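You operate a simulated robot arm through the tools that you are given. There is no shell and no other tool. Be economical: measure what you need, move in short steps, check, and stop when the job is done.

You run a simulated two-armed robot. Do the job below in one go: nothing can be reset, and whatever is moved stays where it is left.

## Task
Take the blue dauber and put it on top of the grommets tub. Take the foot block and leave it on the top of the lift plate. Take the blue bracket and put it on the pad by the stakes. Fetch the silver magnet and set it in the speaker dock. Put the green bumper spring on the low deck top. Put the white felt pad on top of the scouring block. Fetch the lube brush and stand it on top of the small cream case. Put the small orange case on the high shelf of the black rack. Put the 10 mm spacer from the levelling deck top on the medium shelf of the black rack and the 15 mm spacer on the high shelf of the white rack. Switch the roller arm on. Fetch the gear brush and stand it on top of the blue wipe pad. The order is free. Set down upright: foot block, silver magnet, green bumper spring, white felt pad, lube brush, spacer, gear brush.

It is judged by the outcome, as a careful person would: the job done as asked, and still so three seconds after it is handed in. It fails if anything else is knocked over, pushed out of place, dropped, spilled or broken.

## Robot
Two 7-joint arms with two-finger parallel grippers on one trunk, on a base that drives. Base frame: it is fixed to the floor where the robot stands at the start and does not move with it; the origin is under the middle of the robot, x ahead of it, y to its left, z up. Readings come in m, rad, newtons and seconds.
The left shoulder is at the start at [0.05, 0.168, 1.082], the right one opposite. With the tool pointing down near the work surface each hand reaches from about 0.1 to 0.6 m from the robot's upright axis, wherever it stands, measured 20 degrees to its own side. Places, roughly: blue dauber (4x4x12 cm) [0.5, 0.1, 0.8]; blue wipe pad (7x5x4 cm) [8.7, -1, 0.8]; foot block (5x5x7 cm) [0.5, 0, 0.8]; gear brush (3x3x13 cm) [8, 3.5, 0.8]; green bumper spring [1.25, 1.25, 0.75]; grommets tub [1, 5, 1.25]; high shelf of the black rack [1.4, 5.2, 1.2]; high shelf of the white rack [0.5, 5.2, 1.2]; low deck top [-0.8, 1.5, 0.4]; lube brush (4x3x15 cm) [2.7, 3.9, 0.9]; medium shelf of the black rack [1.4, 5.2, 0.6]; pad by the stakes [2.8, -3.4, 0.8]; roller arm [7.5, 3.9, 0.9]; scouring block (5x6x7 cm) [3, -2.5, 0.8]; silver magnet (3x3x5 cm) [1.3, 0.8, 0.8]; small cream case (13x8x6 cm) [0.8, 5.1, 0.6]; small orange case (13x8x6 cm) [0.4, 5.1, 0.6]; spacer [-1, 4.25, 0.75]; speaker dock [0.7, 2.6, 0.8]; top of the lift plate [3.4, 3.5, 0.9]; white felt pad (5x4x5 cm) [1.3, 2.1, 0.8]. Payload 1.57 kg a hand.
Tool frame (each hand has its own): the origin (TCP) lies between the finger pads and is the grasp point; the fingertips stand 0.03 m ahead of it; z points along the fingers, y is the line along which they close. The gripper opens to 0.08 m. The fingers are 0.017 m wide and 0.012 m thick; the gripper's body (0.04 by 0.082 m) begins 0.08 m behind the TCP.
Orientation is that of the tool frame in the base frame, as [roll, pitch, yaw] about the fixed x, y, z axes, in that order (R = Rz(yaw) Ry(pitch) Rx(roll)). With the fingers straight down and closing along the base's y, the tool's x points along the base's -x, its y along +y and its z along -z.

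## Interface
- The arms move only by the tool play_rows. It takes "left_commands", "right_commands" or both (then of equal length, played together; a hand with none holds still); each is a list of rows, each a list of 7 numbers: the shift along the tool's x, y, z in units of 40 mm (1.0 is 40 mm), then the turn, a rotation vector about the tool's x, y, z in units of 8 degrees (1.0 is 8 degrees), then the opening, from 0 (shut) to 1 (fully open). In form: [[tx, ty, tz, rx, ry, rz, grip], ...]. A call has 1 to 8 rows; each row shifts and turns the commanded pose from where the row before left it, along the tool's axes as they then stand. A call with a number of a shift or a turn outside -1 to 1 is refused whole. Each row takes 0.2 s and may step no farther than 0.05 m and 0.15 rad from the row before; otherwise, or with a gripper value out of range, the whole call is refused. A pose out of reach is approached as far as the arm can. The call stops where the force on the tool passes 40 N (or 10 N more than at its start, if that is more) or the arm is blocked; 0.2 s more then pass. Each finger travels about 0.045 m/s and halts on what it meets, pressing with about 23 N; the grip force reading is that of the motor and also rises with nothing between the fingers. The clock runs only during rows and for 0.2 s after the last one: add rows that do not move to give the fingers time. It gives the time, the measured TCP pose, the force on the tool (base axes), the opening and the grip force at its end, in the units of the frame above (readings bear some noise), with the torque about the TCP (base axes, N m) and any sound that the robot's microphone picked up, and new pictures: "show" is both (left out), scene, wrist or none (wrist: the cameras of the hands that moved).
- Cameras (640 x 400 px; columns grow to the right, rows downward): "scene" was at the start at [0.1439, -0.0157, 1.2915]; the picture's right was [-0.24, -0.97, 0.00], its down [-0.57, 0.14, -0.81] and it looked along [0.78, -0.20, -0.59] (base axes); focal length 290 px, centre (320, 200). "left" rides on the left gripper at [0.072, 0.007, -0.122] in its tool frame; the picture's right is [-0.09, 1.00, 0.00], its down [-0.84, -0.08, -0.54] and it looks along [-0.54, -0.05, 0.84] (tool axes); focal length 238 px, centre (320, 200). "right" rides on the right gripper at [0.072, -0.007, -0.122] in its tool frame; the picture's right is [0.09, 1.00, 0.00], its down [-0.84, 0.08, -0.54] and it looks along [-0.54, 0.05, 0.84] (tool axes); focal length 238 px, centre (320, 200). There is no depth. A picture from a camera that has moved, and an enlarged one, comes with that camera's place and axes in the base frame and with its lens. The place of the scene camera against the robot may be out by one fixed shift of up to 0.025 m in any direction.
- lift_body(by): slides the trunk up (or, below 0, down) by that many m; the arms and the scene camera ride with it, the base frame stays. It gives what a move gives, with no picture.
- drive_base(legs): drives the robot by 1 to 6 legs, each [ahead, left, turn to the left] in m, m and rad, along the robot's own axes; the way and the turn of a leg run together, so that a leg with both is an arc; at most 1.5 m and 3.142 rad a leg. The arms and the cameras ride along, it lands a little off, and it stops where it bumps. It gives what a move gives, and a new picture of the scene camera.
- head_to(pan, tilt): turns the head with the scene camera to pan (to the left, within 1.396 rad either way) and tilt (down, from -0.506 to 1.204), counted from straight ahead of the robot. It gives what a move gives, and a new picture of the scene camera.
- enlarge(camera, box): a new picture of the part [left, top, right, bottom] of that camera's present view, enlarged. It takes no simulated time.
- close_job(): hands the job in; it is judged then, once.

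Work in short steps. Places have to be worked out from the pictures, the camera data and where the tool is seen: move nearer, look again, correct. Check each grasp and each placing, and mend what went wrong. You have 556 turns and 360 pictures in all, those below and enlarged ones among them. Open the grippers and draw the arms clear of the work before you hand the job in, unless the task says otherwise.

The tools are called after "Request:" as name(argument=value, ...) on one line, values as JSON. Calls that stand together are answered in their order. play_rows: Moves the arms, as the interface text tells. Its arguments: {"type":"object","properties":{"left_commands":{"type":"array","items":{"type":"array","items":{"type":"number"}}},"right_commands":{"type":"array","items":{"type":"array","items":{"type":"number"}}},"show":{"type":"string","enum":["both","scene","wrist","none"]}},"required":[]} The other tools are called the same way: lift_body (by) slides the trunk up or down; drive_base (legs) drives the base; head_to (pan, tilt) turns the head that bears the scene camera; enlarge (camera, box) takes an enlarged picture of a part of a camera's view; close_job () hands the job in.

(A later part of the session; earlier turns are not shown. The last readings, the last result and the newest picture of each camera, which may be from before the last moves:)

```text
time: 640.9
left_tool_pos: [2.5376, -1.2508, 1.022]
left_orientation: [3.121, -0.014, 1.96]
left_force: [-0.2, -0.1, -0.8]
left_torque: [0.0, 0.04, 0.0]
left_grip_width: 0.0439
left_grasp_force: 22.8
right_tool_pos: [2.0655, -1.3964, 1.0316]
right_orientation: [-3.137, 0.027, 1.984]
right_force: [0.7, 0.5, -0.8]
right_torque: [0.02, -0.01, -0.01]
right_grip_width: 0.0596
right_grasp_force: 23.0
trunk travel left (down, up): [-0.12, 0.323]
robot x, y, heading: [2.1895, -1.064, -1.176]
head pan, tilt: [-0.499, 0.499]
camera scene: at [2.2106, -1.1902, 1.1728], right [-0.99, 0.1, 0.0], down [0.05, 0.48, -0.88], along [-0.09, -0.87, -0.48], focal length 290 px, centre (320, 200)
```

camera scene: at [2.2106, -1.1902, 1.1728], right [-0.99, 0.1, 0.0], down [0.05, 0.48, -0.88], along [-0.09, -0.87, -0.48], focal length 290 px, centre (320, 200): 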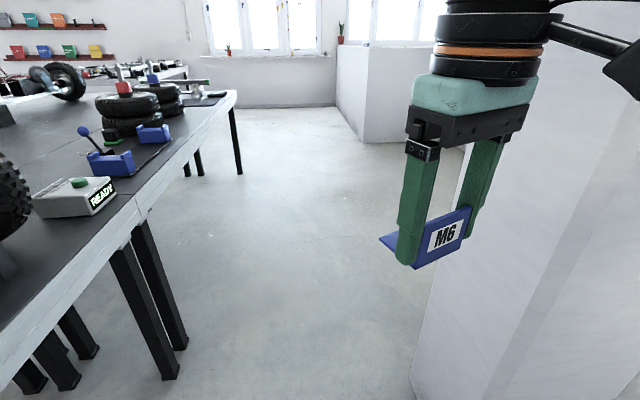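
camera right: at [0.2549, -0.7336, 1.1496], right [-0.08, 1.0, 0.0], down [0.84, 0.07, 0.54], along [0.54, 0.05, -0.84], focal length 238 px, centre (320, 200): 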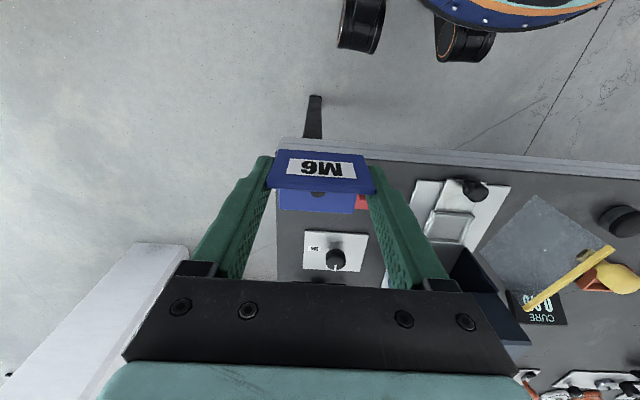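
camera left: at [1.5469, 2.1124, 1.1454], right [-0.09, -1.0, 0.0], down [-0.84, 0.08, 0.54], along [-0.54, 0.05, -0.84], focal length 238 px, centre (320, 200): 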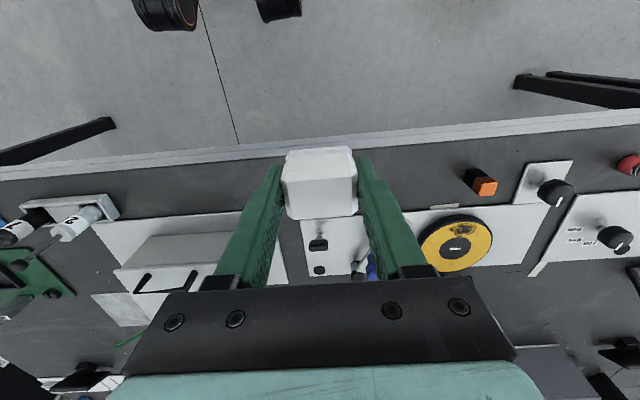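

Now the left arm met something on table B. Look left before moving.

Request:
head_to(pan=0.7, tilt=0.45)

```text
time: 642.3
left_tool_pos: [2.5378, -1.2505, 1.0214]
left_orientation: [3.117, -0.015, 1.96]
left_force: [0.5, 0.6, -0.7]
left_torque: [-0.01, 0.02, -0.01]
left_grip_width: 0.0441
left_grasp_force: 23.4
right_tool_pos: [2.0645, -1.3972, 1.0318]
right_orientation: [-3.137, 0.025, 1.984]
right_force: [0.0, 0.4, -1.0]
right_torque: [-0.01, -0.02, 0.0]
right_grip_width: 0.0596
right_grasp_force: 22.8
trunk travel left (down, up): [-0.12, 0.323]
robot x, y, heading: [2.1896, -1.0656, -1.174]
head pan, tilt: [0.7, 0.45]
camera scene: at [2.3016, -1.1416, 1.1778], right [-0.46, -0.89, -0.01], down [-0.38, 0.2, -0.9], along [0.8, -0.41, -0.44], focal length 290 px, centre (320, 200)
```

scene: 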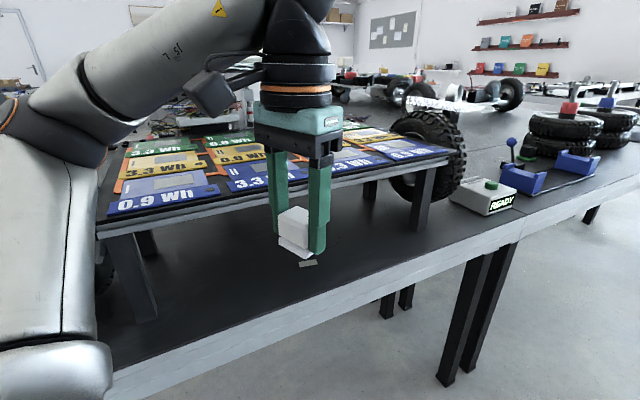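

My left elbow touches the raised card shelf. Turn back, raise the trunk so that the arms clear everything on the table, then turn east.

Request:
drive_base(legs=[[0, 0, -0.4]])

Request:
lift_body(by=0.32)

Request:
drive_base(legs=[[0.0, 0, 1.57]])

Request:
head_to(pan=0.0, tilt=0.6)

```text
time: 643.9
left_tool_pos: [2.4424, -1.3688, 1.0227]
left_orientation: [3.128, -0.009, 1.557]
left_force: [-0.6, 0.1, -0.6]
left_torque: [-0.02, -0.01, 0.01]
left_grip_width: 0.0441
left_grasp_force: 23.2
right_tool_pos: [1.9489, -1.3186, 1.035]
right_orientation: [-3.131, 0.031, 1.582]
right_force: [-0.6, -0.3, -1.3]
right_torque: [0.02, 0.0, 0.0]
right_grip_width: 0.0597
right_grasp_force: 22.9
trunk travel left (down, up): [-0.12, 0.323]
robot x, y, heading: [2.1857, -1.0645, -1.575]
head pan, tilt: [0.7, 0.45]
camera scene: at [2.2657, -1.168, 1.178], right [-0.77, -0.64, 0.0], down [-0.28, 0.33, -0.9], along [0.58, -0.69, -0.44], focal length 290 px, centre (320, 200)
```

scene: 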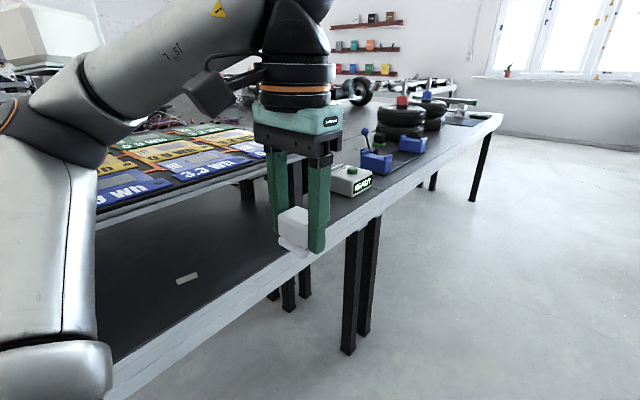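

```text
time: 647.1
left_tool_pos: [2.4407, -1.3697, 1.3415]
left_orientation: [3.128, -0.009, 1.557]
left_force: [0.7, 0.2, -0.6]
left_torque: [-0.04, 0.0, -0.04]
left_grip_width: 0.0442
left_grasp_force: 22.6
right_tool_pos: [1.9482, -1.3202, 1.3548]
right_orientation: [-3.131, 0.031, 1.581]
right_force: [-0.5, -0.4, -1.2]
right_torque: [-0.01, 0.01, 0.02]
right_grip_width: 0.0596
right_grasp_force: 22.8
trunk travel left (down, up): [-0.44, 0.003]
robot x, y, heading: [2.1902, -1.0646, -1.573]
head pan, tilt: [0.7, 0.45]
```

```text
time: 651.2
left_tool_pos: [2.4991, -0.817, 1.3426]
left_orientation: [3.128, -0.008, 3.107]
left_force: [0.2, 0.5, -0.6]
left_torque: [0.02, -0.01, 0.03]
left_grip_width: 0.0438
left_grasp_force: 23.0
right_tool_pos: [2.4391, -1.3078, 1.3543]
right_orientation: [-3.13, 0.031, 3.13]
right_force: [-0.5, -0.2, -1.9]
right_torque: [0.03, 0.01, -0.01]
right_grip_width: 0.0596
right_grasp_force: 22.8
trunk travel left (down, up): [-0.44, 0.003]
robot x, y, heading: [2.1878, -1.0592, -0.032]
head pan, tilt: [0.7, 0.45]
camera scene: at [2.3188, -1.0011, 1.4979], right [0.62, -0.78, 0.0], down [-0.34, -0.27, -0.9], along [0.7, 0.56, -0.44], focal length 290 px, centre (320, 200)
```

scene: 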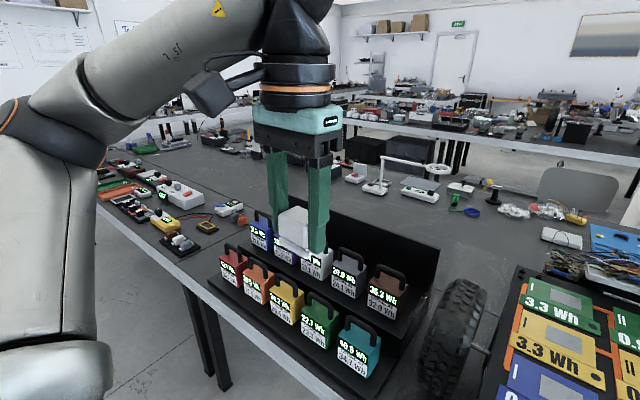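

```text
time: 652.3
left_tool_pos: [2.4993, -0.8162, 1.3415]
left_orientation: [3.129, -0.009, 3.109]
left_force: [0.2, -0.7, -0.2]
left_torque: [0.03, -0.01, 0.0]
left_grip_width: 0.0439
left_grasp_force: 22.9
right_tool_pos: [2.4394, -1.3081, 1.355]
right_orientation: [-3.132, 0.031, 3.13]
right_force: [-0.3, 0.0, -1.4]
right_torque: [-0.03, -0.04, -0.03]
right_grip_width: 0.0596
right_grasp_force: 23.1
trunk travel left (down, up): [-0.44, 0.003]
robot x, y, heading: [2.1908, -1.061, -0.028]
head pan, tilt: [0.0, 0.6]
camera scene: at [2.3353, -1.0608, 1.4844], right [-0.03, -1.0, 0.0], down [-0.56, 0.01, -0.83], along [0.82, -0.02, -0.56], focal length 290 px, centre (320, 200)
```

scene: 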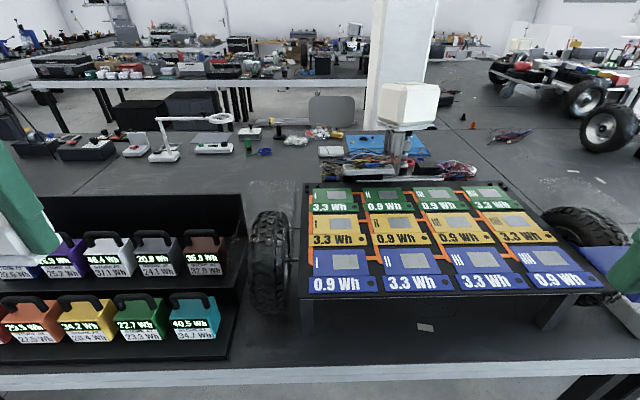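

The cards look undisturbed. Strafe south past the pillar with raised arms.

Request:
drive_base(legs=[[0.06, 0, 0.03], [0, -0.7, 0], [0, -0.7, 0]])

```text
time: 660.2
left_tool_pos: [2.567, -2.2019, 1.3427]
left_orientation: [3.128, -0.006, -3.116]
left_force: [0.6, -0.4, -0.5]
left_torque: [0.03, 0.01, 0.01]
left_grip_width: 0.0438
left_grasp_force: 23.1
right_tool_pos: [2.5374, -2.6964, 1.3544]
right_orientation: [-3.132, 0.029, -3.094]
right_force: [0.9, 0.4, -0.1]
right_torque: [0.01, 0.02, -0.01]
right_grip_width: 0.0595
right_grasp_force: 23.1
trunk travel left (down, up): [-0.44, 0.003]
robot x, y, heading: [2.2742, -2.4708, 0.033]
head pan, tilt: [0.0, 0.6]
camera scene: at [2.4189, -2.457, 1.4844], right [0.04, -1.0, 0.0], down [-0.56, -0.02, -0.83], along [0.82, 0.03, -0.56], focal length 290 px, centre (320, 200)
```

scene: 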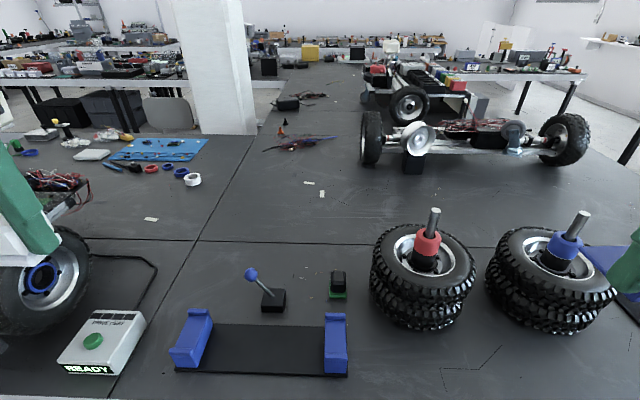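

Scouring block (black/green) at ≈(2.98,-2.49); the stakes are the posts with tyres at (3.0,-2.72) and (3.0,-3.05). Position for the left hand and lower the trunk.

Request:
drive_base(legs=[[0.15, -0.2, -0.033]])

Request:
lift_body(by=-0.22)

Request:
play_rows(left_commands=[[0, 0, 0, 0.2, 0.1, 0, 0], [-1, 0, 0, 0, 0, 0, 0], [-1, 0, 0, 0, 0, 0, 0], [-1, 0, 0, 0, 0, 0, 0], [0, 0, 0, 0, 0, 0, 0]], show="both")

```text
time: 662.0
left_tool_pos: [2.7286, -2.4007, 1.3421]
left_orientation: [3.128, -0.009, 3.141]
left_force: [-0.4, 0.2, -0.1]
left_torque: [0.0, 0.02, 0.04]
left_grip_width: 0.0442
left_grasp_force: 23.2
right_tool_pos: [2.6854, -2.8942, 1.3541]
right_orientation: [-3.131, 0.03, -3.12]
right_force: [0.5, 0.9, -0.4]
right_torque: [0.04, 0.02, -0.01]
right_grip_width: 0.0597
right_grasp_force: 23.0
trunk travel left (down, up): [-0.44, 0.003]
robot x, y, heading: [2.4277, -2.6576, 0.006]
head pan, tilt: [0.0, 0.6]
camera scene: at [2.5736, -2.652, 1.4844], right [0.01, -1.0, 0.0], down [-0.57, 0.0, -0.82], along [0.82, 0.01, -0.57], focal length 290 px, centre (320, 200)
```

scene: 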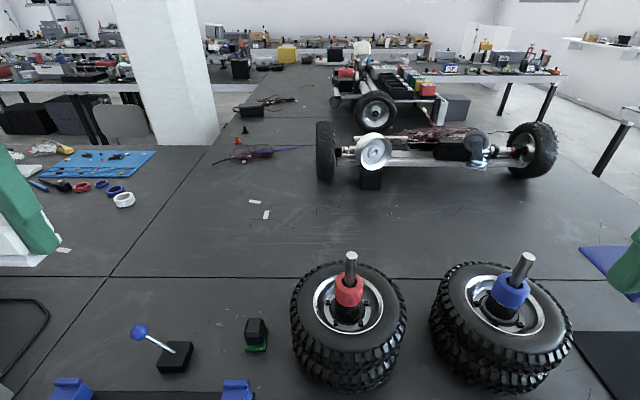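

```text
time: 664.3
left_tool_pos: [2.7279, -2.4019, 1.1208]
left_orientation: [3.127, -0.009, -3.14]
left_force: [-0.1, -0.1, 0.3]
left_torque: [0.0, 0.0, 0.04]
left_grip_width: 0.044
left_grasp_force: 22.9
right_tool_pos: [2.6853, -2.8939, 1.1345]
right_orientation: [-3.131, 0.03, -3.12]
right_force: [-0.6, 0.9, -1.2]
right_torque: [0.01, 0.0, 0.01]
right_grip_width: 0.0594
right_grasp_force: 23.0
trunk travel left (down, up): [-0.22, 0.223]
robot x, y, heading: [2.4242, -2.6588, 0.008]
head pan, tilt: [0.0, 0.6]
```

```text
time: 665.5
left_tool_pos: [2.849, -2.4038, 1.1204]
left_orientation: [-3.128, -0.024, -3.14]
left_force: [-0.2, 0.6, -1.0]
left_torque: [0.02, 0.03, 0.04]
left_grip_width: 0.0439
left_grasp_force: 23.3
right_tool_pos: [2.6836, -2.8954, 1.1338]
right_orientation: [-3.131, 0.029, -3.12]
right_force: [0.1, 0.2, 0.1]
right_torque: [0.0, 0.01, -0.02]
right_grip_width: 0.0594
right_grasp_force: 23.3
trunk travel left (down, up): [-0.22, 0.223]
robot x, y, heading: [2.4268, -2.6615, 0.009]
head pan, tilt: [0.0, 0.6]
camera scene: at [2.5731, -2.6515, 1.2644], right [0.01, -1.0, 0.0], down [-0.56, -0.01, -0.83], along [0.83, 0.01, -0.56], focal length 290 px, centre (320, 200)
camera left: at [2.78, -2.3962, 1.2439], right [0.09, 1.0, -0.02], down [0.85, -0.07, 0.52], along [0.52, -0.06, -0.85], focal length 238 px, centre (320, 200)
```

scene: 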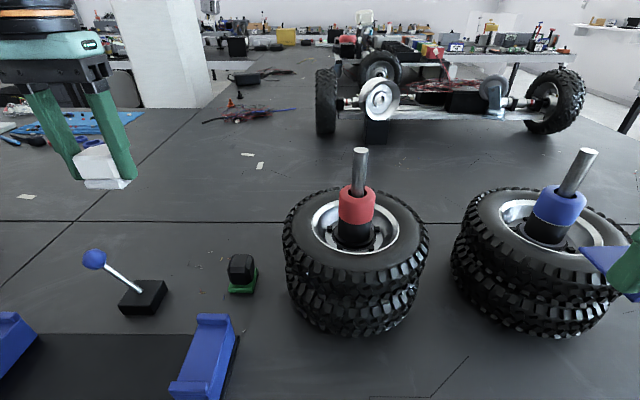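
left: 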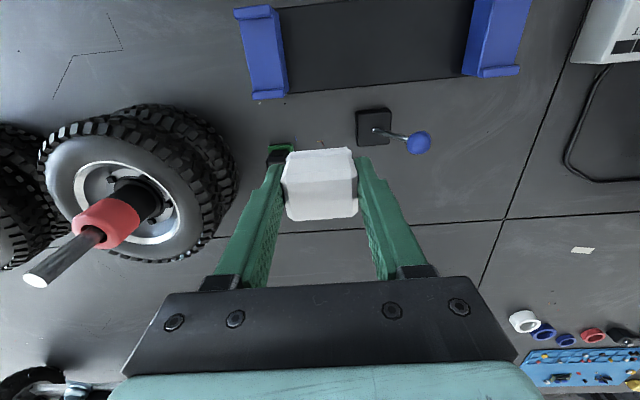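

Fix the small tilt and shift 9 cm south (toward the block) to see it.

Request:
play_rows(left_commands=[[0, -0.5, 0, -0.1, -0.17, 0, 0], [0, -0.8, 0, 0, 0, 0, 0], [0.3, -0.8, 0, 0, 0, 0, 0], [0, 0, 0, 0, 0, 0, 0]], show="wrist")

Request:
enlarge(camera="scene", box=[170, 220, 320, 320])

```text
time: 666.5
left_tool_pos: [2.8371, -2.4843, 1.1208]
left_orientation: [-3.141, 0.001, -3.14]
left_force: [-0.6, 0.5, -0.9]
left_torque: [0.01, -0.01, -0.01]
left_grip_width: 0.0441
left_grasp_force: 23.0
right_tool_pos: [2.6843, -2.8949, 1.1351]
right_orientation: [-3.132, 0.028, -3.119]
right_force: [-0.2, 0.3, -0.7]
right_torque: [0.01, 0.01, -0.02]
right_grip_width: 0.0596
right_grasp_force: 22.9
trunk travel left (down, up): [-0.22, 0.223]
robot x, y, heading: [2.4301, -2.6583, 0.006]
head pan, tilt: [0.0, 0.6]
camera left: at [2.7648, -2.4799, 1.2423], right [0.09, 1.0, 0.0], down [0.84, -0.08, 0.54], along [0.54, -0.05, -0.84], focal length 238 px, centre (320, 200)
```

left: 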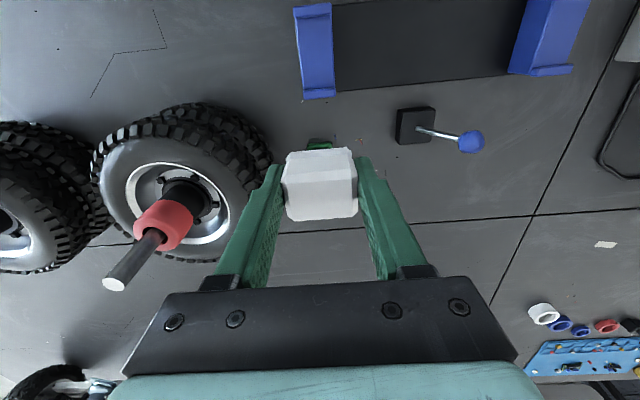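

```text
4.00 times, centred on (245, 270) of scene
camera zoom: at [2.5732, -2.6515, 1.2644], right [0.01, -1.0, 0.0], down [-0.56, -0.01, -0.83], along [0.82, 0.01, -0.56], focal length 1159 px, centre (620, -80)
```

zoom: 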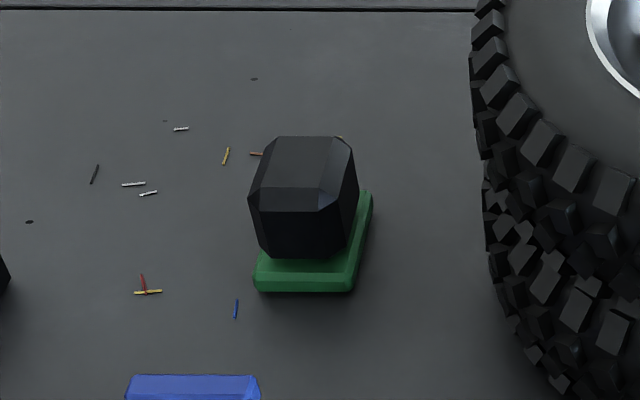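

I need a clear wrist-camera view of the block: move the hand 0.16 m north for a moment.

Request:
play_rows(left_commands=[[0, 1, 0, 0, 0, 0, 0], [0, 1, 0, 0, 0, 0, 0], [0, 1, 0, 0, 0, 0, 0], [0, 1, 0, 0, 0, 0, 0], [0, 0, 0, 0, 0, 0, 0]], show="none")

Request:
enlarge(camera="left", box=[160, 90, 320, 210])

```text
time: 667.7
left_tool_pos: [2.836, -2.3265, 1.12]
left_orientation: [-3.141, 0.002, -3.138]
left_force: [0.3, 0.2, -0.5]
left_torque: [-0.02, 0.02, 0.02]
left_grip_width: 0.044
left_grasp_force: 22.6
right_tool_pos: [2.6834, -2.8947, 1.1343]
right_orientation: [-3.13, 0.031, -3.12]
right_force: [0.0, 1.0, -1.0]
right_torque: [-0.01, 0.02, 0.03]
right_grip_width: 0.0593
right_grasp_force: 22.2
trunk travel left (down, up): [-0.22, 0.223]
robot x, y, heading: [2.4255, -2.656, 0.008]
head pan, tilt: [0.0, 0.6]
```

```text
3.33 times, centred on (240, 150) of left
camera zoom: at [2.7637, -2.3206, 1.2418], right [0.09, 1.0, 0.0], down [0.84, -0.08, 0.54], along [0.54, -0.05, -0.84], focal length 794 px, centre (587, 367)
```

zoom: 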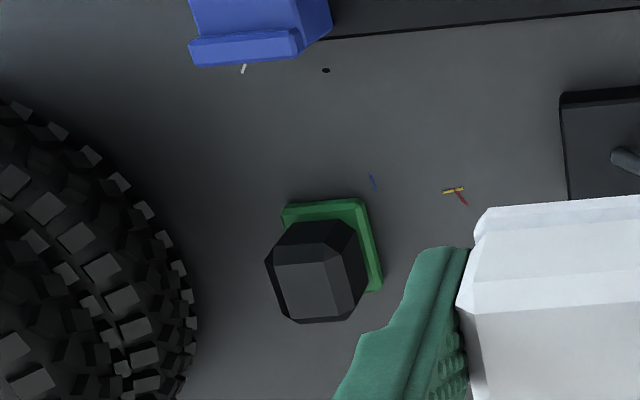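

Block top centre ≈(2.952,-2.492), z≈0.85. Bring the felt pad over it.

Request:
play_rows(left_commands=[[-0.6, -0.85, 0, 0, 0, 0, 0], [-0.6, -0.85, 0, 0, 0, 0, 0], [-0.6, -0.85, 0, 0, 0, 0, 0], [-0.6, -0.85, 0, 0, 0, 0, 0], [-0.5, -0.75, 0, 0, 0, 0, 0], [0, 0, 1, 0, 0, 0, 0], [0, 0, 1, 0, 0, 0, 0], [0, 0, 1, 0, 0, 0, 0]], show="none")

Request:
play_rows(left_commands=[[0, 0, 1, 0, 0, 0, 0], [0, 0, 0.7, 0, 0, 0, 0], [0, 0, 0, 0, 0, 0, 0]], show="both")

Request:
enlarge(camera="scene", box=[170, 180, 320, 300])

```text
time: 669.5
left_tool_pos: [2.953, -2.4942, 1.0011]
left_orientation: [-3.139, 0.002, -3.14]
left_force: [0.5, -0.1, -0.1]
left_torque: [-0.02, 0.01, 0.01]
left_grip_width: 0.0441
left_grasp_force: 23.3
right_tool_pos: [2.6851, -2.8947, 1.1337]
right_orientation: [-3.132, 0.03, -3.12]
right_force: [-0.3, 0.8, -1.7]
right_torque: [-0.01, 0.01, 0.0]
right_grip_width: 0.0597
right_grasp_force: 22.3
trunk travel left (down, up): [-0.22, 0.223]
robot x, y, heading: [2.4279, -2.6587, 0.008]
head pan, tilt: [0.0, 0.6]
```

```text
time: 670.3
left_tool_pos: [2.9512, -2.4931, 0.9321]
left_orientation: [3.141, 0.001, -3.14]
left_force: [-0.1, 0.2, -0.4]
left_torque: [0.03, 0.0, -0.03]
left_grip_width: 0.044
left_grasp_force: 23.4
right_tool_pos: [2.685, -2.8941, 1.1341]
right_orientation: [-3.132, 0.03, -3.119]
right_force: [-0.8, 0.0, -1.4]
right_torque: [0.0, -0.05, 0.02]
right_grip_width: 0.0595
right_grasp_force: 23.4
trunk travel left (down, up): [-0.22, 0.223]
robot x, y, heading: [2.4223, -2.657, 0.013]
head pan, tilt: [0.0, 0.6]
camera scene: at [2.5732, -2.6516, 1.2644], right [0.01, -1.0, 0.0], down [-0.56, -0.01, -0.83], along [0.83, 0.01, -0.56], focal length 290 px, centre (320, 200)
camera left: at [2.8792, -2.4874, 1.0526], right [0.09, 1.0, 0.0], down [0.84, -0.08, 0.54], along [0.54, -0.05, -0.84], focal length 238 px, centre (320, 200)
```

scene: 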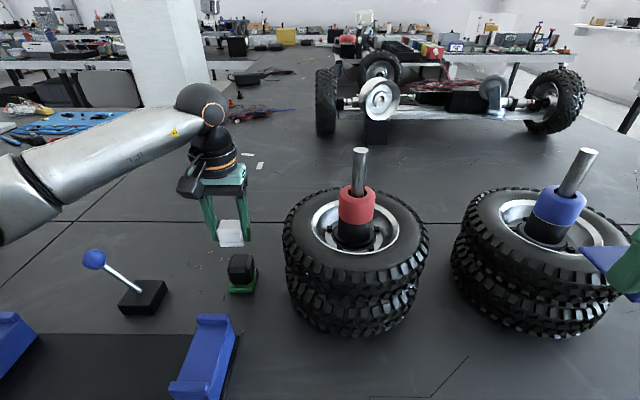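
left: 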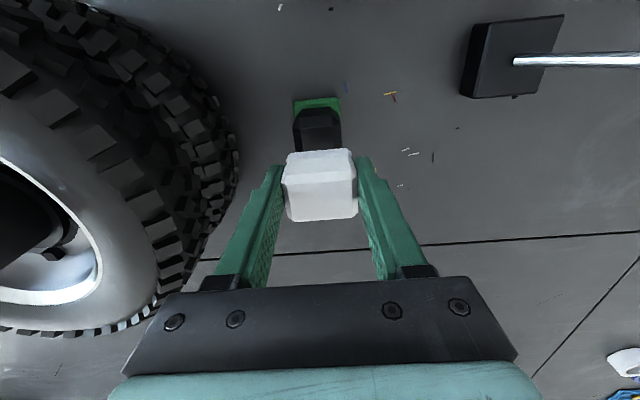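

```text
3.33 times, centred on (245, 240) of scene
camera zoom: at [2.5732, -2.6516, 1.2644], right [0.01, -1.0, 0.0], down [-0.56, -0.01, -0.83], along [0.83, 0.01, -0.56], focal length 966 px, centre (570, 67)
```

zoom: 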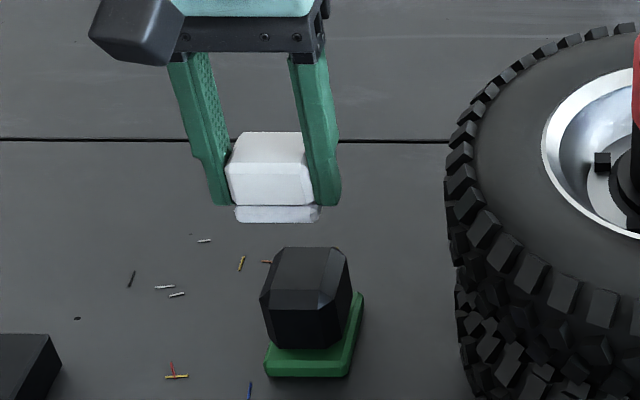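

Aligned. Lower gently onto the block.

Request:
play_rows(left_commands=[[0, 0, 0.4, 0, 0, 0, 0], [0, 0, 0.3, 0, 0, 0, 0], [0, 0, 0.15, 0, 0, 0, 0], [0, 0, 0, 0, 0, 0, 0]], show="none")

Request:
play_rows(left_commands=[[0, 0, 0.12, 0, 0, 0, 0], [0, 0, 0, 0, 0, 0, 0]], show="none")

Request:
enlarge(camera="scene", box=[170, 180, 320, 300])

```text
time: 671.3
left_tool_pos: [2.9514, -2.492, 0.8973]
left_orientation: [3.14, 0.002, -3.138]
left_force: [-0.9, -0.5, -1.2]
left_torque: [-0.03, -0.02, -0.02]
left_grip_width: 0.0441
left_grasp_force: 22.7
right_tool_pos: [2.685, -2.8955, 1.1346]
right_orientation: [-3.131, 0.029, -3.12]
right_force: [0.2, -0.4, -0.5]
right_torque: [0.0, 0.01, 0.0]
right_grip_width: 0.0597
right_grasp_force: 22.5
trunk travel left (down, up): [-0.22, 0.223]
robot x, y, heading: [2.4254, -2.6594, 0.01]
head pan, tilt: [0.0, 0.6]
```

```text
time: 671.9
left_tool_pos: [2.9524, -2.4918, 0.8923]
left_orientation: [-3.141, 0.0, -3.14]
left_force: [-1.5, -0.3, 0.1]
left_torque: [-0.01, 0.04, 0.0]
left_grip_width: 0.0441
left_grasp_force: 23.0
right_tool_pos: [2.685, -2.8953, 1.1346]
right_orientation: [-3.131, 0.029, -3.121]
right_force: [-1.1, -0.4, -0.5]
right_torque: [0.0, -0.02, 0.02]
right_grip_width: 0.0597
right_grasp_force: 22.8
trunk travel left (down, up): [-0.22, 0.223]
robot x, y, heading: [2.4265, -2.6551, 0.009]
head pan, tilt: [0.0, 0.6]
```

```text
3.33 times, centred on (245, 240) of scene
camera zoom: at [2.5732, -2.6516, 1.2644], right [0.01, -1.0, 0.0], down [-0.56, -0.01, -0.83], along [0.82, 0.01, -0.56], focal length 966 px, centre (570, 67)
```

zoom: 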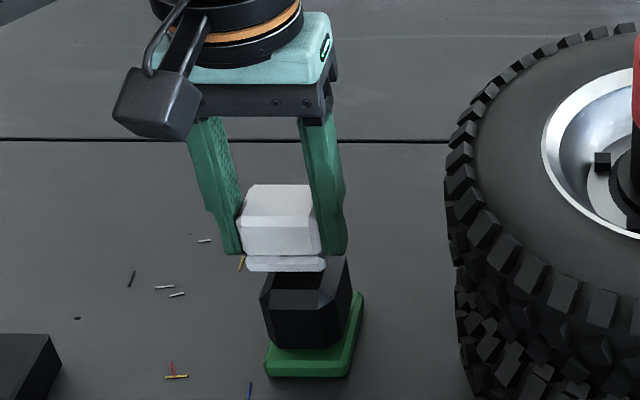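

Request:
play_rows(left_commands=[[0, 0, 0.12, 0, 0, 0, 0], [0, 0, 0, 0, 0, 0, 0]], show="none")

Request:
play_rows(left_commands=[[0, 0, 0.1, 0, 0, 0, 0], [0, 0, 0, 0, 0, 0, 0]], show="wrist")

```text
time: 672.5
left_tool_pos: [2.9519, -2.4911, 0.8867]
left_orientation: [-3.141, 0.001, -3.14]
left_force: [0.9, 0.1, -0.4]
left_torque: [0.0, 0.01, -0.04]
left_grip_width: 0.0437
left_grasp_force: 23.0
right_tool_pos: [2.6846, -2.8941, 1.1345]
right_orientation: [-3.131, 0.03, -3.12]
right_force: [-0.2, -0.4, -0.9]
right_torque: [-0.02, 0.03, 0.01]
right_grip_width: 0.0596
right_grasp_force: 23.0
trunk travel left (down, up): [-0.22, 0.223]
robot x, y, heading: [2.4257, -2.6589, 0.009]
head pan, tilt: [0.0, 0.6]
```

```text
time: 673.1
left_tool_pos: [2.9523, -2.4924, 0.8836]
left_orientation: [3.141, 0.001, -3.14]
left_force: [-0.8, -1.1, 0.0]
left_torque: [-0.02, 0.0, -0.01]
left_grip_width: 0.0441
left_grasp_force: 23.2
right_tool_pos: [2.6846, -2.8944, 1.1344]
right_orientation: [-3.131, 0.03, -3.117]
right_force: [0.5, -0.3, -1.4]
right_torque: [0.03, -0.02, -0.01]
right_grip_width: 0.0594
right_grasp_force: 23.2
trunk travel left (down, up): [-0.22, 0.223]
robot x, y, heading: [2.4263, -2.6599, 0.009]
head pan, tilt: [0.0, 0.6]
camera left: at [2.8809, -2.4862, 1.0053], right [0.09, 1.0, 0.0], down [0.84, -0.08, 0.54], along [0.54, -0.05, -0.84], focal length 238 px, centre (320, 200)
```

left: 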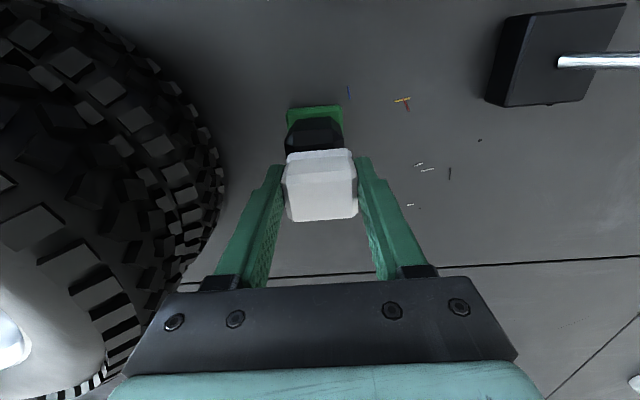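

Request:
play_rows(left_commands=[[0, 0, 0.1, 0, 0, 0, 0], [0, 0, 0, 0, 0, 0, 0]], show="none")

Request:
play_rows(left_commands=[[0, 0, 0.1, 0, 0, 0, 0], [0, 0, 0, 0, 0, 0, 0]], show="none")

```text
time: 673.7
left_tool_pos: [2.9531, -2.4913, 0.882]
left_orientation: [-3.14, 0.005, -3.138]
left_force: [-0.2, 0.4, 12.0]
left_torque: [0.04, 0.14, 0.01]
left_grip_width: 0.0442
left_grasp_force: 23.0
right_tool_pos: [2.6829, -2.8944, 1.1343]
right_orientation: [-3.132, 0.031, -3.119]
right_force: [0.1, -0.3, -0.5]
right_torque: [-0.02, 0.01, -0.01]
right_grip_width: 0.0596
right_grasp_force: 22.8
trunk travel left (down, up): [-0.22, 0.223]
robot x, y, heading: [2.4287, -2.659, 0.011]
head pan, tilt: [0.0, 0.6]
```

```text
time: 674.3
left_tool_pos: [2.9531, -2.4913, 0.8828]
left_orientation: [-3.14, 0.01, -3.14]
left_force: [1.0, 0.9, 33.1]
left_torque: [0.1, 0.26, 0.03]
left_grip_width: 0.0442
left_grasp_force: 22.6
right_tool_pos: [2.6826, -2.8947, 1.1349]
right_orientation: [-3.131, 0.034, -3.118]
right_force: [-1.1, -0.3, -1.4]
right_torque: [0.0, 0.01, -0.01]
right_grip_width: 0.0597
right_grasp_force: 22.9
trunk travel left (down, up): [-0.22, 0.223]
robot x, y, heading: [2.4219, -2.6572, 0.007]
head pan, tilt: [0.0, 0.6]
```

Firm contact, but the torque says the pad sits ~9 mm too far back. Lift 3 mm, shift 7 mm toward me, set down again.

Request:
play_rows(left_commands=[[0, 0, -0.2, 0, 0, 0, 0], [0.18, 0, 0, 0, 0, 0, 0], [0, 0, 0.08, 0, 0, 0, 0], [0, 0, 0, 0, 0, 0, 0]], show="none")

Request:
play_rows(left_commands=[[0, 0, 0.08, 0, 0, 0, 0], [0, 0, 0, 0, 0, 0, 0]], show="none")

```text
time: 675.3
left_tool_pos: [2.9464, -2.4902, 0.8809]
left_orientation: [-3.14, 0.006, -3.141]
left_force: [6.0, 1.0, 20.7]
left_torque: [-0.03, -0.18, 0.08]
left_grip_width: 0.0442
left_grasp_force: 23.4
right_tool_pos: [2.6838, -2.8945, 1.1348]
right_orientation: [-3.132, 0.031, -3.12]
right_force: [-0.5, 0.3, -1.6]
right_torque: [0.01, -0.01, -0.01]
right_grip_width: 0.0597
right_grasp_force: 23.2
trunk travel left (down, up): [-0.22, 0.223]
robot x, y, heading: [2.4252, -2.6555, 0.012]
head pan, tilt: [0.0, 0.6]
```

```text
time: 675.9
left_tool_pos: [2.9473, -2.4909, 0.8814]
left_orientation: [-3.141, 0.009, -3.14]
left_force: [3.9, 5.6, 30.9]
left_torque: [0.19, 0.03, 0.02]
left_grip_width: 0.0443
left_grasp_force: 22.6
right_tool_pos: [2.6832, -2.8949, 1.1348]
right_orientation: [-3.133, 0.032, -3.118]
right_force: [0.4, 0.3, -0.4]
right_torque: [0.02, 0.0, 0.0]
right_grip_width: 0.0595
right_grasp_force: 22.9
trunk travel left (down, up): [-0.22, 0.223]
robot x, y, heading: [2.424, -2.6601, 0.006]
head pan, tilt: [0.0, 0.6]
```

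Well centred now. Relieve the pressure a little, then open.

Request:
play_rows(left_commands=[[0, 0, -0.12, 0, 0, 0, 0], [0, 0, 0, 0, 0, 0, 0.65], [0, 0, 0, 0, 0, 0, 0.8], [0, 0, 0, 0, 0, 0, 1], [0, 0, 0, 0, 0, 0, 1]], show="none")

Request:
play_rows(left_commands=[[0, 0, -0.7, 0, 0, 0, 1], [0, 0, -1, 0, 0, 0, 1], [0, 0, -1, 0, 0, 0, 1], [0, 0, -1, 0, 0, 0, 1], [0, 0, -1, 0, 0, 0, 1], [1, 0, 0, 0, 0, 0, 1], [1, 0, 0, 0, 0, 0, 1]], show="both")

```text
time: 677.1
left_tool_pos: [2.9473, -2.4898, 0.8838]
left_orientation: [-3.141, 0.0, -3.14]
left_force: [-0.1, 0.7, 1.3]
left_torque: [-0.01, -0.02, -0.05]
left_grip_width: 0.08
left_grasp_force: 0.1
right_tool_pos: [2.6851, -2.8946, 1.1343]
right_orientation: [-3.134, 0.03, -3.12]
right_force: [-0.4, -0.4, -0.9]
right_torque: [0.0, 0.02, 0.03]
right_grip_width: 0.0596
right_grasp_force: 22.7
trunk travel left (down, up): [-0.22, 0.223]
robot x, y, heading: [2.4247, -2.6582, 0.011]
head pan, tilt: [0.0, 0.6]
```

```text
time: 678.7
left_tool_pos: [2.8622, -2.4925, 1.0697]
left_orientation: [-3.139, 0.001, -3.139]
left_force: [-0.4, 0.0, 0.0]
left_torque: [-0.01, -0.01, -0.02]
left_grip_width: 0.0799
left_grasp_force: 0.0
right_tool_pos: [2.6851, -2.8929, 1.1339]
right_orientation: [-3.131, 0.031, -3.118]
right_force: [0.0, 0.0, -0.7]
right_torque: [0.01, -0.02, -0.05]
right_grip_width: 0.0594
right_grasp_force: 23.2
trunk travel left (down, up): [-0.22, 0.223]
robot x, y, heading: [2.4255, -2.6549, 0.006]
head pan, tilt: [0.0, 0.6]
camera scene: at [2.5729, -2.6515, 1.2645], right [0.01, -1.0, 0.0], down [-0.56, -0.01, -0.83], along [0.83, 0.01, -0.56], focal length 290 px, centre (320, 200)
camera left: at [2.7899, -2.4864, 1.192], right [0.09, 1.0, 0.0], down [0.84, -0.08, 0.54], along [0.54, -0.05, -0.84], focal length 238 px, centre (320, 200)
```

scene: 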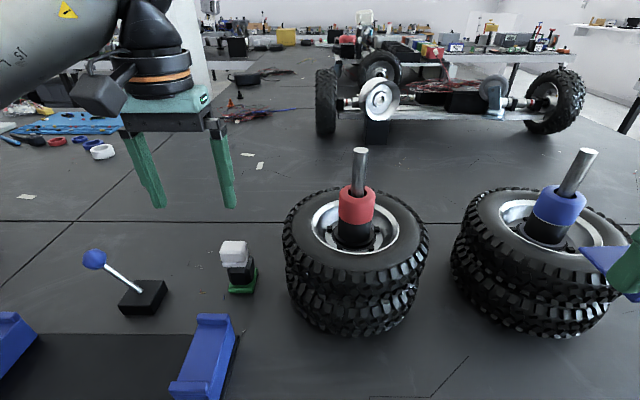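
left: 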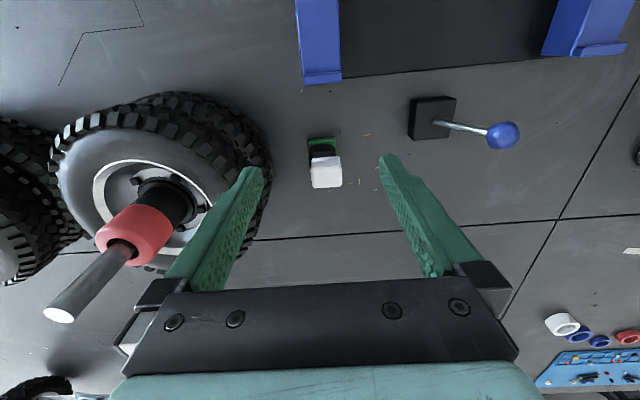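

Felt pad done. Retract the left hand and strafe south to view the pad by the stakes.

Request:
play_rows(left_commands=[[1, 0, -1, 0, 0, 0, 0.5], [1, 0, -1, 0, 0, 0, 0.5], [1, 0, 0, 0, 0, 0, 0.5], [1, 0, 0, 0, 0, 0, 0.5], [1, 0, 0, 0, 0, 0, 0.5], [1, 0, 0, 0, 0, 0, 0.5]], show="none")

```text
refused: row 1 steps farther than a row can; nothing moved
```

Request:
play_rows(left_commands=[[0.8, 0, -0.8, 0, 0, 0, 0.5], [0.8, 0, -0.8, 0, 0, 0, 0.5], [1, 0, 0, 0, 0, 0, 0.5], [1, 0, 0, 0, 0, 0, 0.5], [1, 0, 0, 0, 0, 0, 0.5], [1, 0, 0, 0, 0, 0, 0.5]], show="none")

Request:
drive_base(legs=[[-0.05, -0.5, 0]])

Request:
head_to(pan=-0.3, tilt=0.7)

```text
time: 680.1
left_tool_pos: [2.6423, -2.4913, 1.1322]
left_orientation: [3.141, 0.002, -3.14]
left_force: [0.6, 0.2, 0.1]
left_torque: [0.0, 0.0, -0.01]
left_grip_width: 0.0399
left_grasp_force: 0.1
right_tool_pos: [2.6845, -2.8941, 1.1341]
right_orientation: [-3.131, 0.033, -3.119]
right_force: [-0.2, 0.3, -1.1]
right_torque: [0.03, 0.01, 0.0]
right_grip_width: 0.0596
right_grasp_force: 23.2
trunk travel left (down, up): [-0.22, 0.223]
robot x, y, heading: [2.4283, -2.6572, 0.01]
head pan, tilt: [0.0, 0.6]
```

```text
time: 683.1
left_tool_pos: [2.5973, -3.0016, 1.1342]
left_orientation: [-3.141, 0.002, -3.131]
left_force: [-0.5, -0.9, -0.5]
left_torque: [0.04, 0.02, -0.01]
left_grip_width: 0.0398
left_grasp_force: 0.0
right_tool_pos: [2.6448, -3.4053, 1.1345]
right_orientation: [-3.13, 0.029, -3.107]
right_force: [1.1, -0.4, -0.7]
right_torque: [-0.01, -0.02, -0.02]
right_grip_width: 0.0595
right_grasp_force: 23.4
trunk travel left (down, up): [-0.22, 0.223]
robot x, y, heading: [2.3806, -3.1725, 0.016]
head pan, tilt: [0.0, 0.6]
camera scene: at [2.5301, -3.1629, 1.2644], right [0.02, -1.0, 0.0], down [-0.56, -0.01, -0.83], along [0.82, 0.02, -0.56], focal length 290 px, centre (320, 200)
```

scene: 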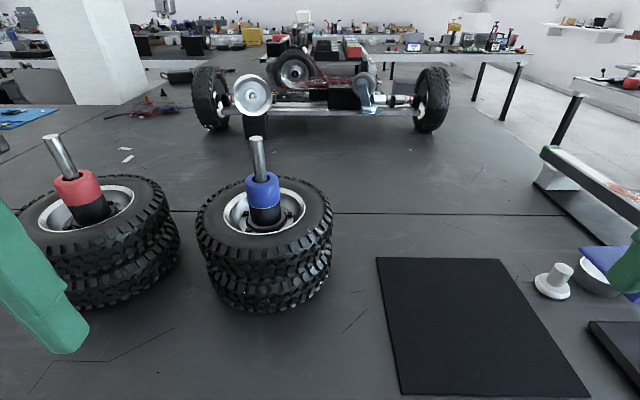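

```text
time: 683.9
left_tool_pos: [2.5975, -3.002, 1.1349]
left_orientation: [3.141, 0.002, -3.128]
left_force: [0.9, 0.0, 0.0]
left_torque: [-0.01, -0.01, 0.01]
left_grip_width: 0.04
left_grasp_force: 0.2
right_tool_pos: [2.6454, -3.4045, 1.1348]
right_orientation: [-3.131, 0.03, -3.109]
right_force: [-0.3, 0.1, -1.0]
right_torque: [0.01, -0.01, 0.05]
right_grip_width: 0.0597
right_grasp_force: 23.6
trunk travel left (down, up): [-0.22, 0.223]
robot x, y, heading: [2.381, -3.1705, 0.02]
head pan, tilt: [-0.3, 0.7]
camera scene: at [2.5234, -3.1878, 1.2558], right [-0.28, -0.96, 0.0], down [-0.62, 0.18, -0.77], along [0.74, -0.21, -0.64], focal length 290 px, centre (320, 200)
```

scene: 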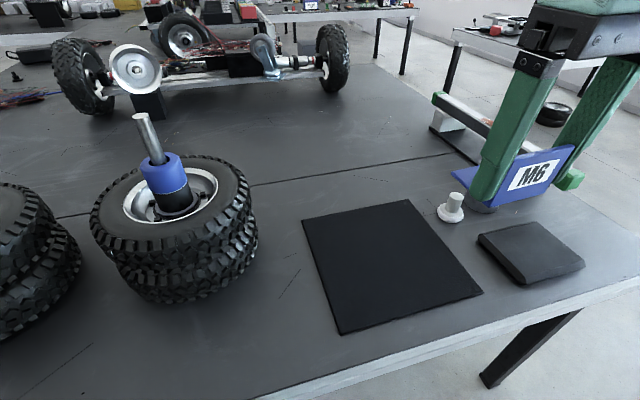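

The black mat at ≈(2.83,-3.42) is the pad by the stakes. Straighten the right hand, move over the mat and lower.

Request:
play_rows(right_commands=[[-0.8, 0, 0, -0.08, 0.21, 0, 0], [-0.9, 0, 0, 0, 0, 0, 0], [-0.9, 0, 0.3, 0, 0, 0, 0], [-0.9, 0, 0.5, 0, 0, 0, 0], [-0.9, 0, 0.8, 0, 0, 0, 0], [0, 0, 1, 0, 0, 0, 0], [0, 0, 1, 0, 0, 0, 0], [0, 0, 1, 0, 0, 0, 0]], show="both")

```text
time: 685.7
left_tool_pos: [2.5976, -3.0019, 1.134]
left_orientation: [-3.14, 0.0, -3.13]
left_force: [0.0, -0.2, -0.4]
left_torque: [0.03, 0.03, -0.01]
left_grip_width: 0.0399
left_grasp_force: 0.1
right_tool_pos: [2.8223, -3.3984, 0.9502]
right_orientation: [3.141, 0.002, -3.107]
right_force: [-0.4, -0.3, -0.2]
right_torque: [-0.02, 0.03, -0.01]
right_grip_width: 0.0593
right_grasp_force: 23.3
trunk travel left (down, up): [-0.22, 0.223]
robot x, y, heading: [2.3798, -3.1711, 0.02]
head pan, tilt: [-0.3, 0.7]
camera scene: at [2.5236, -3.1879, 1.2558], right [-0.28, -0.96, 0.0], down [-0.62, 0.18, -0.76], along [0.73, -0.21, -0.64], focal length 290 px, centre (320, 200)
camera right: at [2.7487, -3.4078, 1.0715], right [-0.12, 0.99, 0.0], down [0.83, 0.1, 0.54], along [0.54, 0.07, -0.84], focal length 238 px, centre (320, 200)
```

scene: 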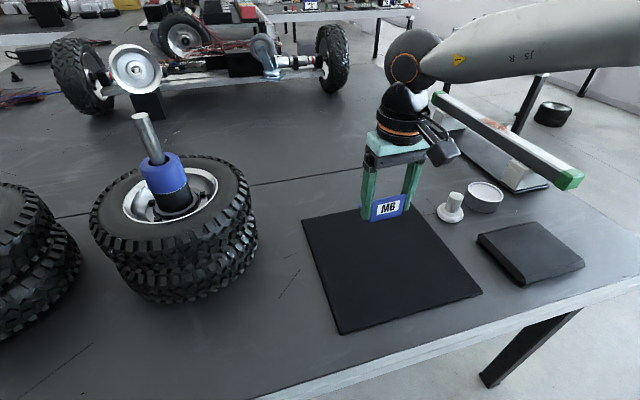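
right: 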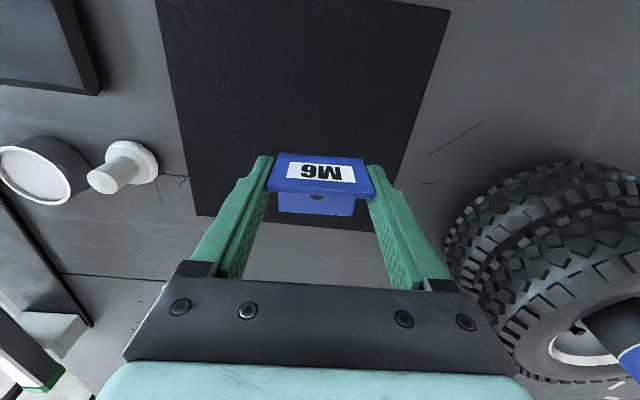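

Over the mat's centre. Lower to touch.

Request:
play_rows(right_commands=[[0, 0, 1, 0, 0, 0, 0], [0, 0, 1, 0, 0, 0, 0], [0, 0, 0.7, 0, 0, 0, 0], [0, 0, 0.2, 0, 0, 0, 0], [0, 0, 0, 0, 0, 0, 0]], show="none")

Request:
play_rows(right_commands=[[0, 0, 0.1, 0, 0, 0, 0], [0, 0, 0.05, 0, 0, 0, 0], [0, 0, 0, 0, 0, 0, 0]], show="none")

```text
time: 686.9
left_tool_pos: [2.5977, -3.0008, 1.1341]
left_orientation: [-3.141, 0.002, -3.13]
left_force: [1.2, 0.2, 0.6]
left_torque: [0.02, -0.02, 0.03]
left_grip_width: 0.0398
left_grasp_force: 0.1
right_tool_pos: [2.8205, -3.4004, 0.8375]
right_orientation: [-3.14, 0.003, -3.109]
right_force: [-0.6, -0.5, -0.4]
right_torque: [0.02, 0.01, 0.03]
right_grip_width: 0.0599
right_grasp_force: 23.3
trunk travel left (down, up): [-0.22, 0.223]
robot x, y, heading: [2.3903, -3.1702, 0.02]
head pan, tilt: [-0.3, 0.7]
```

```text
time: 687.7
left_tool_pos: [2.5977, -3.0021, 1.1329]
left_orientation: [-3.141, 0.001, -3.129]
left_force: [-0.8, 0.8, 0.3]
left_torque: [0.01, 0.03, 0.01]
left_grip_width: 0.04
left_grasp_force: 0.0
right_tool_pos: [2.8221, -3.3993, 0.8304]
right_orientation: [3.142, 0.001, -3.109]
right_force: [0.3, -0.4, -1.0]
right_torque: [0.0, -0.01, 0.03]
right_grip_width: 0.0597
right_grasp_force: 23.3
trunk travel left (down, up): [-0.22, 0.223]
robot x, y, heading: [2.3853, -3.1696, 0.015]
head pan, tilt: [-0.3, 0.7]
```

Request:
play_rows(right_commands=[[0, 0, 0.1, 0, 0, 0, 0], [0, 0, 0, 0, 0, 0, 0]], show="none")

Request:
play_rows(right_commands=[[0, 0, 0.1, 0, 0, 0, 0], [0, 0, 0, 0, 0, 0, 0]], show="none")

```text
time: 688.3
left_tool_pos: [2.5987, -3.0001, 1.1338]
left_orientation: [3.139, 0.0, -3.129]
left_force: [0.3, 0.5, -0.7]
left_torque: [0.01, 0.02, 0.0]
left_grip_width: 0.0401
left_grasp_force: 0.0
right_tool_pos: [2.8189, -3.3991, 0.825]
right_orientation: [-3.141, 0.001, -3.109]
right_force: [1.0, 0.0, -0.3]
right_torque: [0.06, -0.01, -0.02]
right_grip_width: 0.0595
right_grasp_force: 23.4
trunk travel left (down, up): [-0.22, 0.223]
robot x, y, heading: [2.3769, -3.1731, 0.018]
head pan, tilt: [-0.3, 0.7]
```

```text
time: 688.9
left_tool_pos: [2.5977, -3.0007, 1.134]
left_orientation: [3.14, 0.001, -3.129]
left_force: [-0.2, 0.6, 0.3]
left_torque: [0.01, 0.03, -0.04]
left_grip_width: 0.0401
left_grasp_force: 0.0
right_tool_pos: [2.8199, -3.3984, 0.8226]
right_orientation: [-3.141, 0.004, -3.108]
right_force: [-2.0, -1.4, 10.2]
right_torque: [-0.02, 0.15, 0.01]
right_grip_width: 0.0597
right_grasp_force: 23.3
trunk travel left (down, up): [-0.22, 0.223]
robot x, y, heading: [2.384, -3.1706, 0.019]
head pan, tilt: [-0.3, 0.7]
```

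Contact. Release and rise.

Request:
play_rows(right_commands=[[0, 0, -0.03, 0, 0, 0, 0.85], [0, 0, 0, 0, 0, 0, 1], [0, 0, 0, 0, 0, 0, 1], [0, 0, -0.6, 0, 0, 0, 1], [0, 0, -1, 0, 0, 0, 1], [0, 0, -1, 0, 0, 0, 1], [0, 0, -1, 0, 0, 0, 1], [0, 0, -1, 0, 0, 0, 1]], show="both")

```text
time: 690.7
left_tool_pos: [2.5976, -3.0024, 1.1335]
left_orientation: [3.141, 0.001, -3.129]
left_force: [0.0, 0.3, -0.8]
left_torque: [0.01, 0.02, -0.02]
left_grip_width: 0.0401
left_grasp_force: 0.1
right_tool_pos: [2.821, -3.399, 1.0058]
right_orientation: [3.14, 0.0, -3.109]
right_force: [0.2, 0.0, 0.3]
right_torque: [0.02, -0.02, 0.04]
right_grip_width: 0.0801
right_grasp_force: 0.2
trunk travel left (down, up): [-0.22, 0.223]
robot x, y, heading: [2.3837, -3.1648, 0.022]
head pan, tilt: [-0.3, 0.7]
camera scene: at [2.5231, -3.1877, 1.2558], right [-0.28, -0.96, 0.0], down [-0.62, 0.18, -0.77], along [0.74, -0.21, -0.64], focal length 290 px, centre (320, 200)
camera right: at [2.7487, -3.4089, 1.1278], right [-0.13, 0.99, 0.0], down [0.83, 0.11, 0.54], along [0.54, 0.07, -0.84], focal length 238 px, centre (320, 200)
```

scene: 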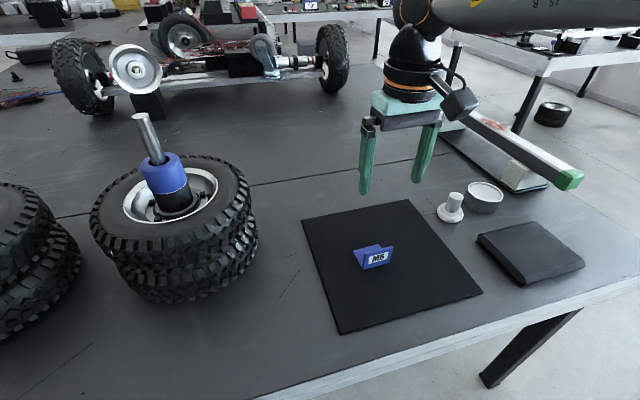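
right: 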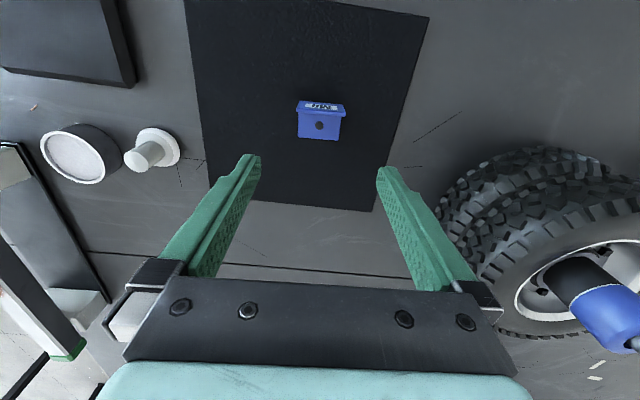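

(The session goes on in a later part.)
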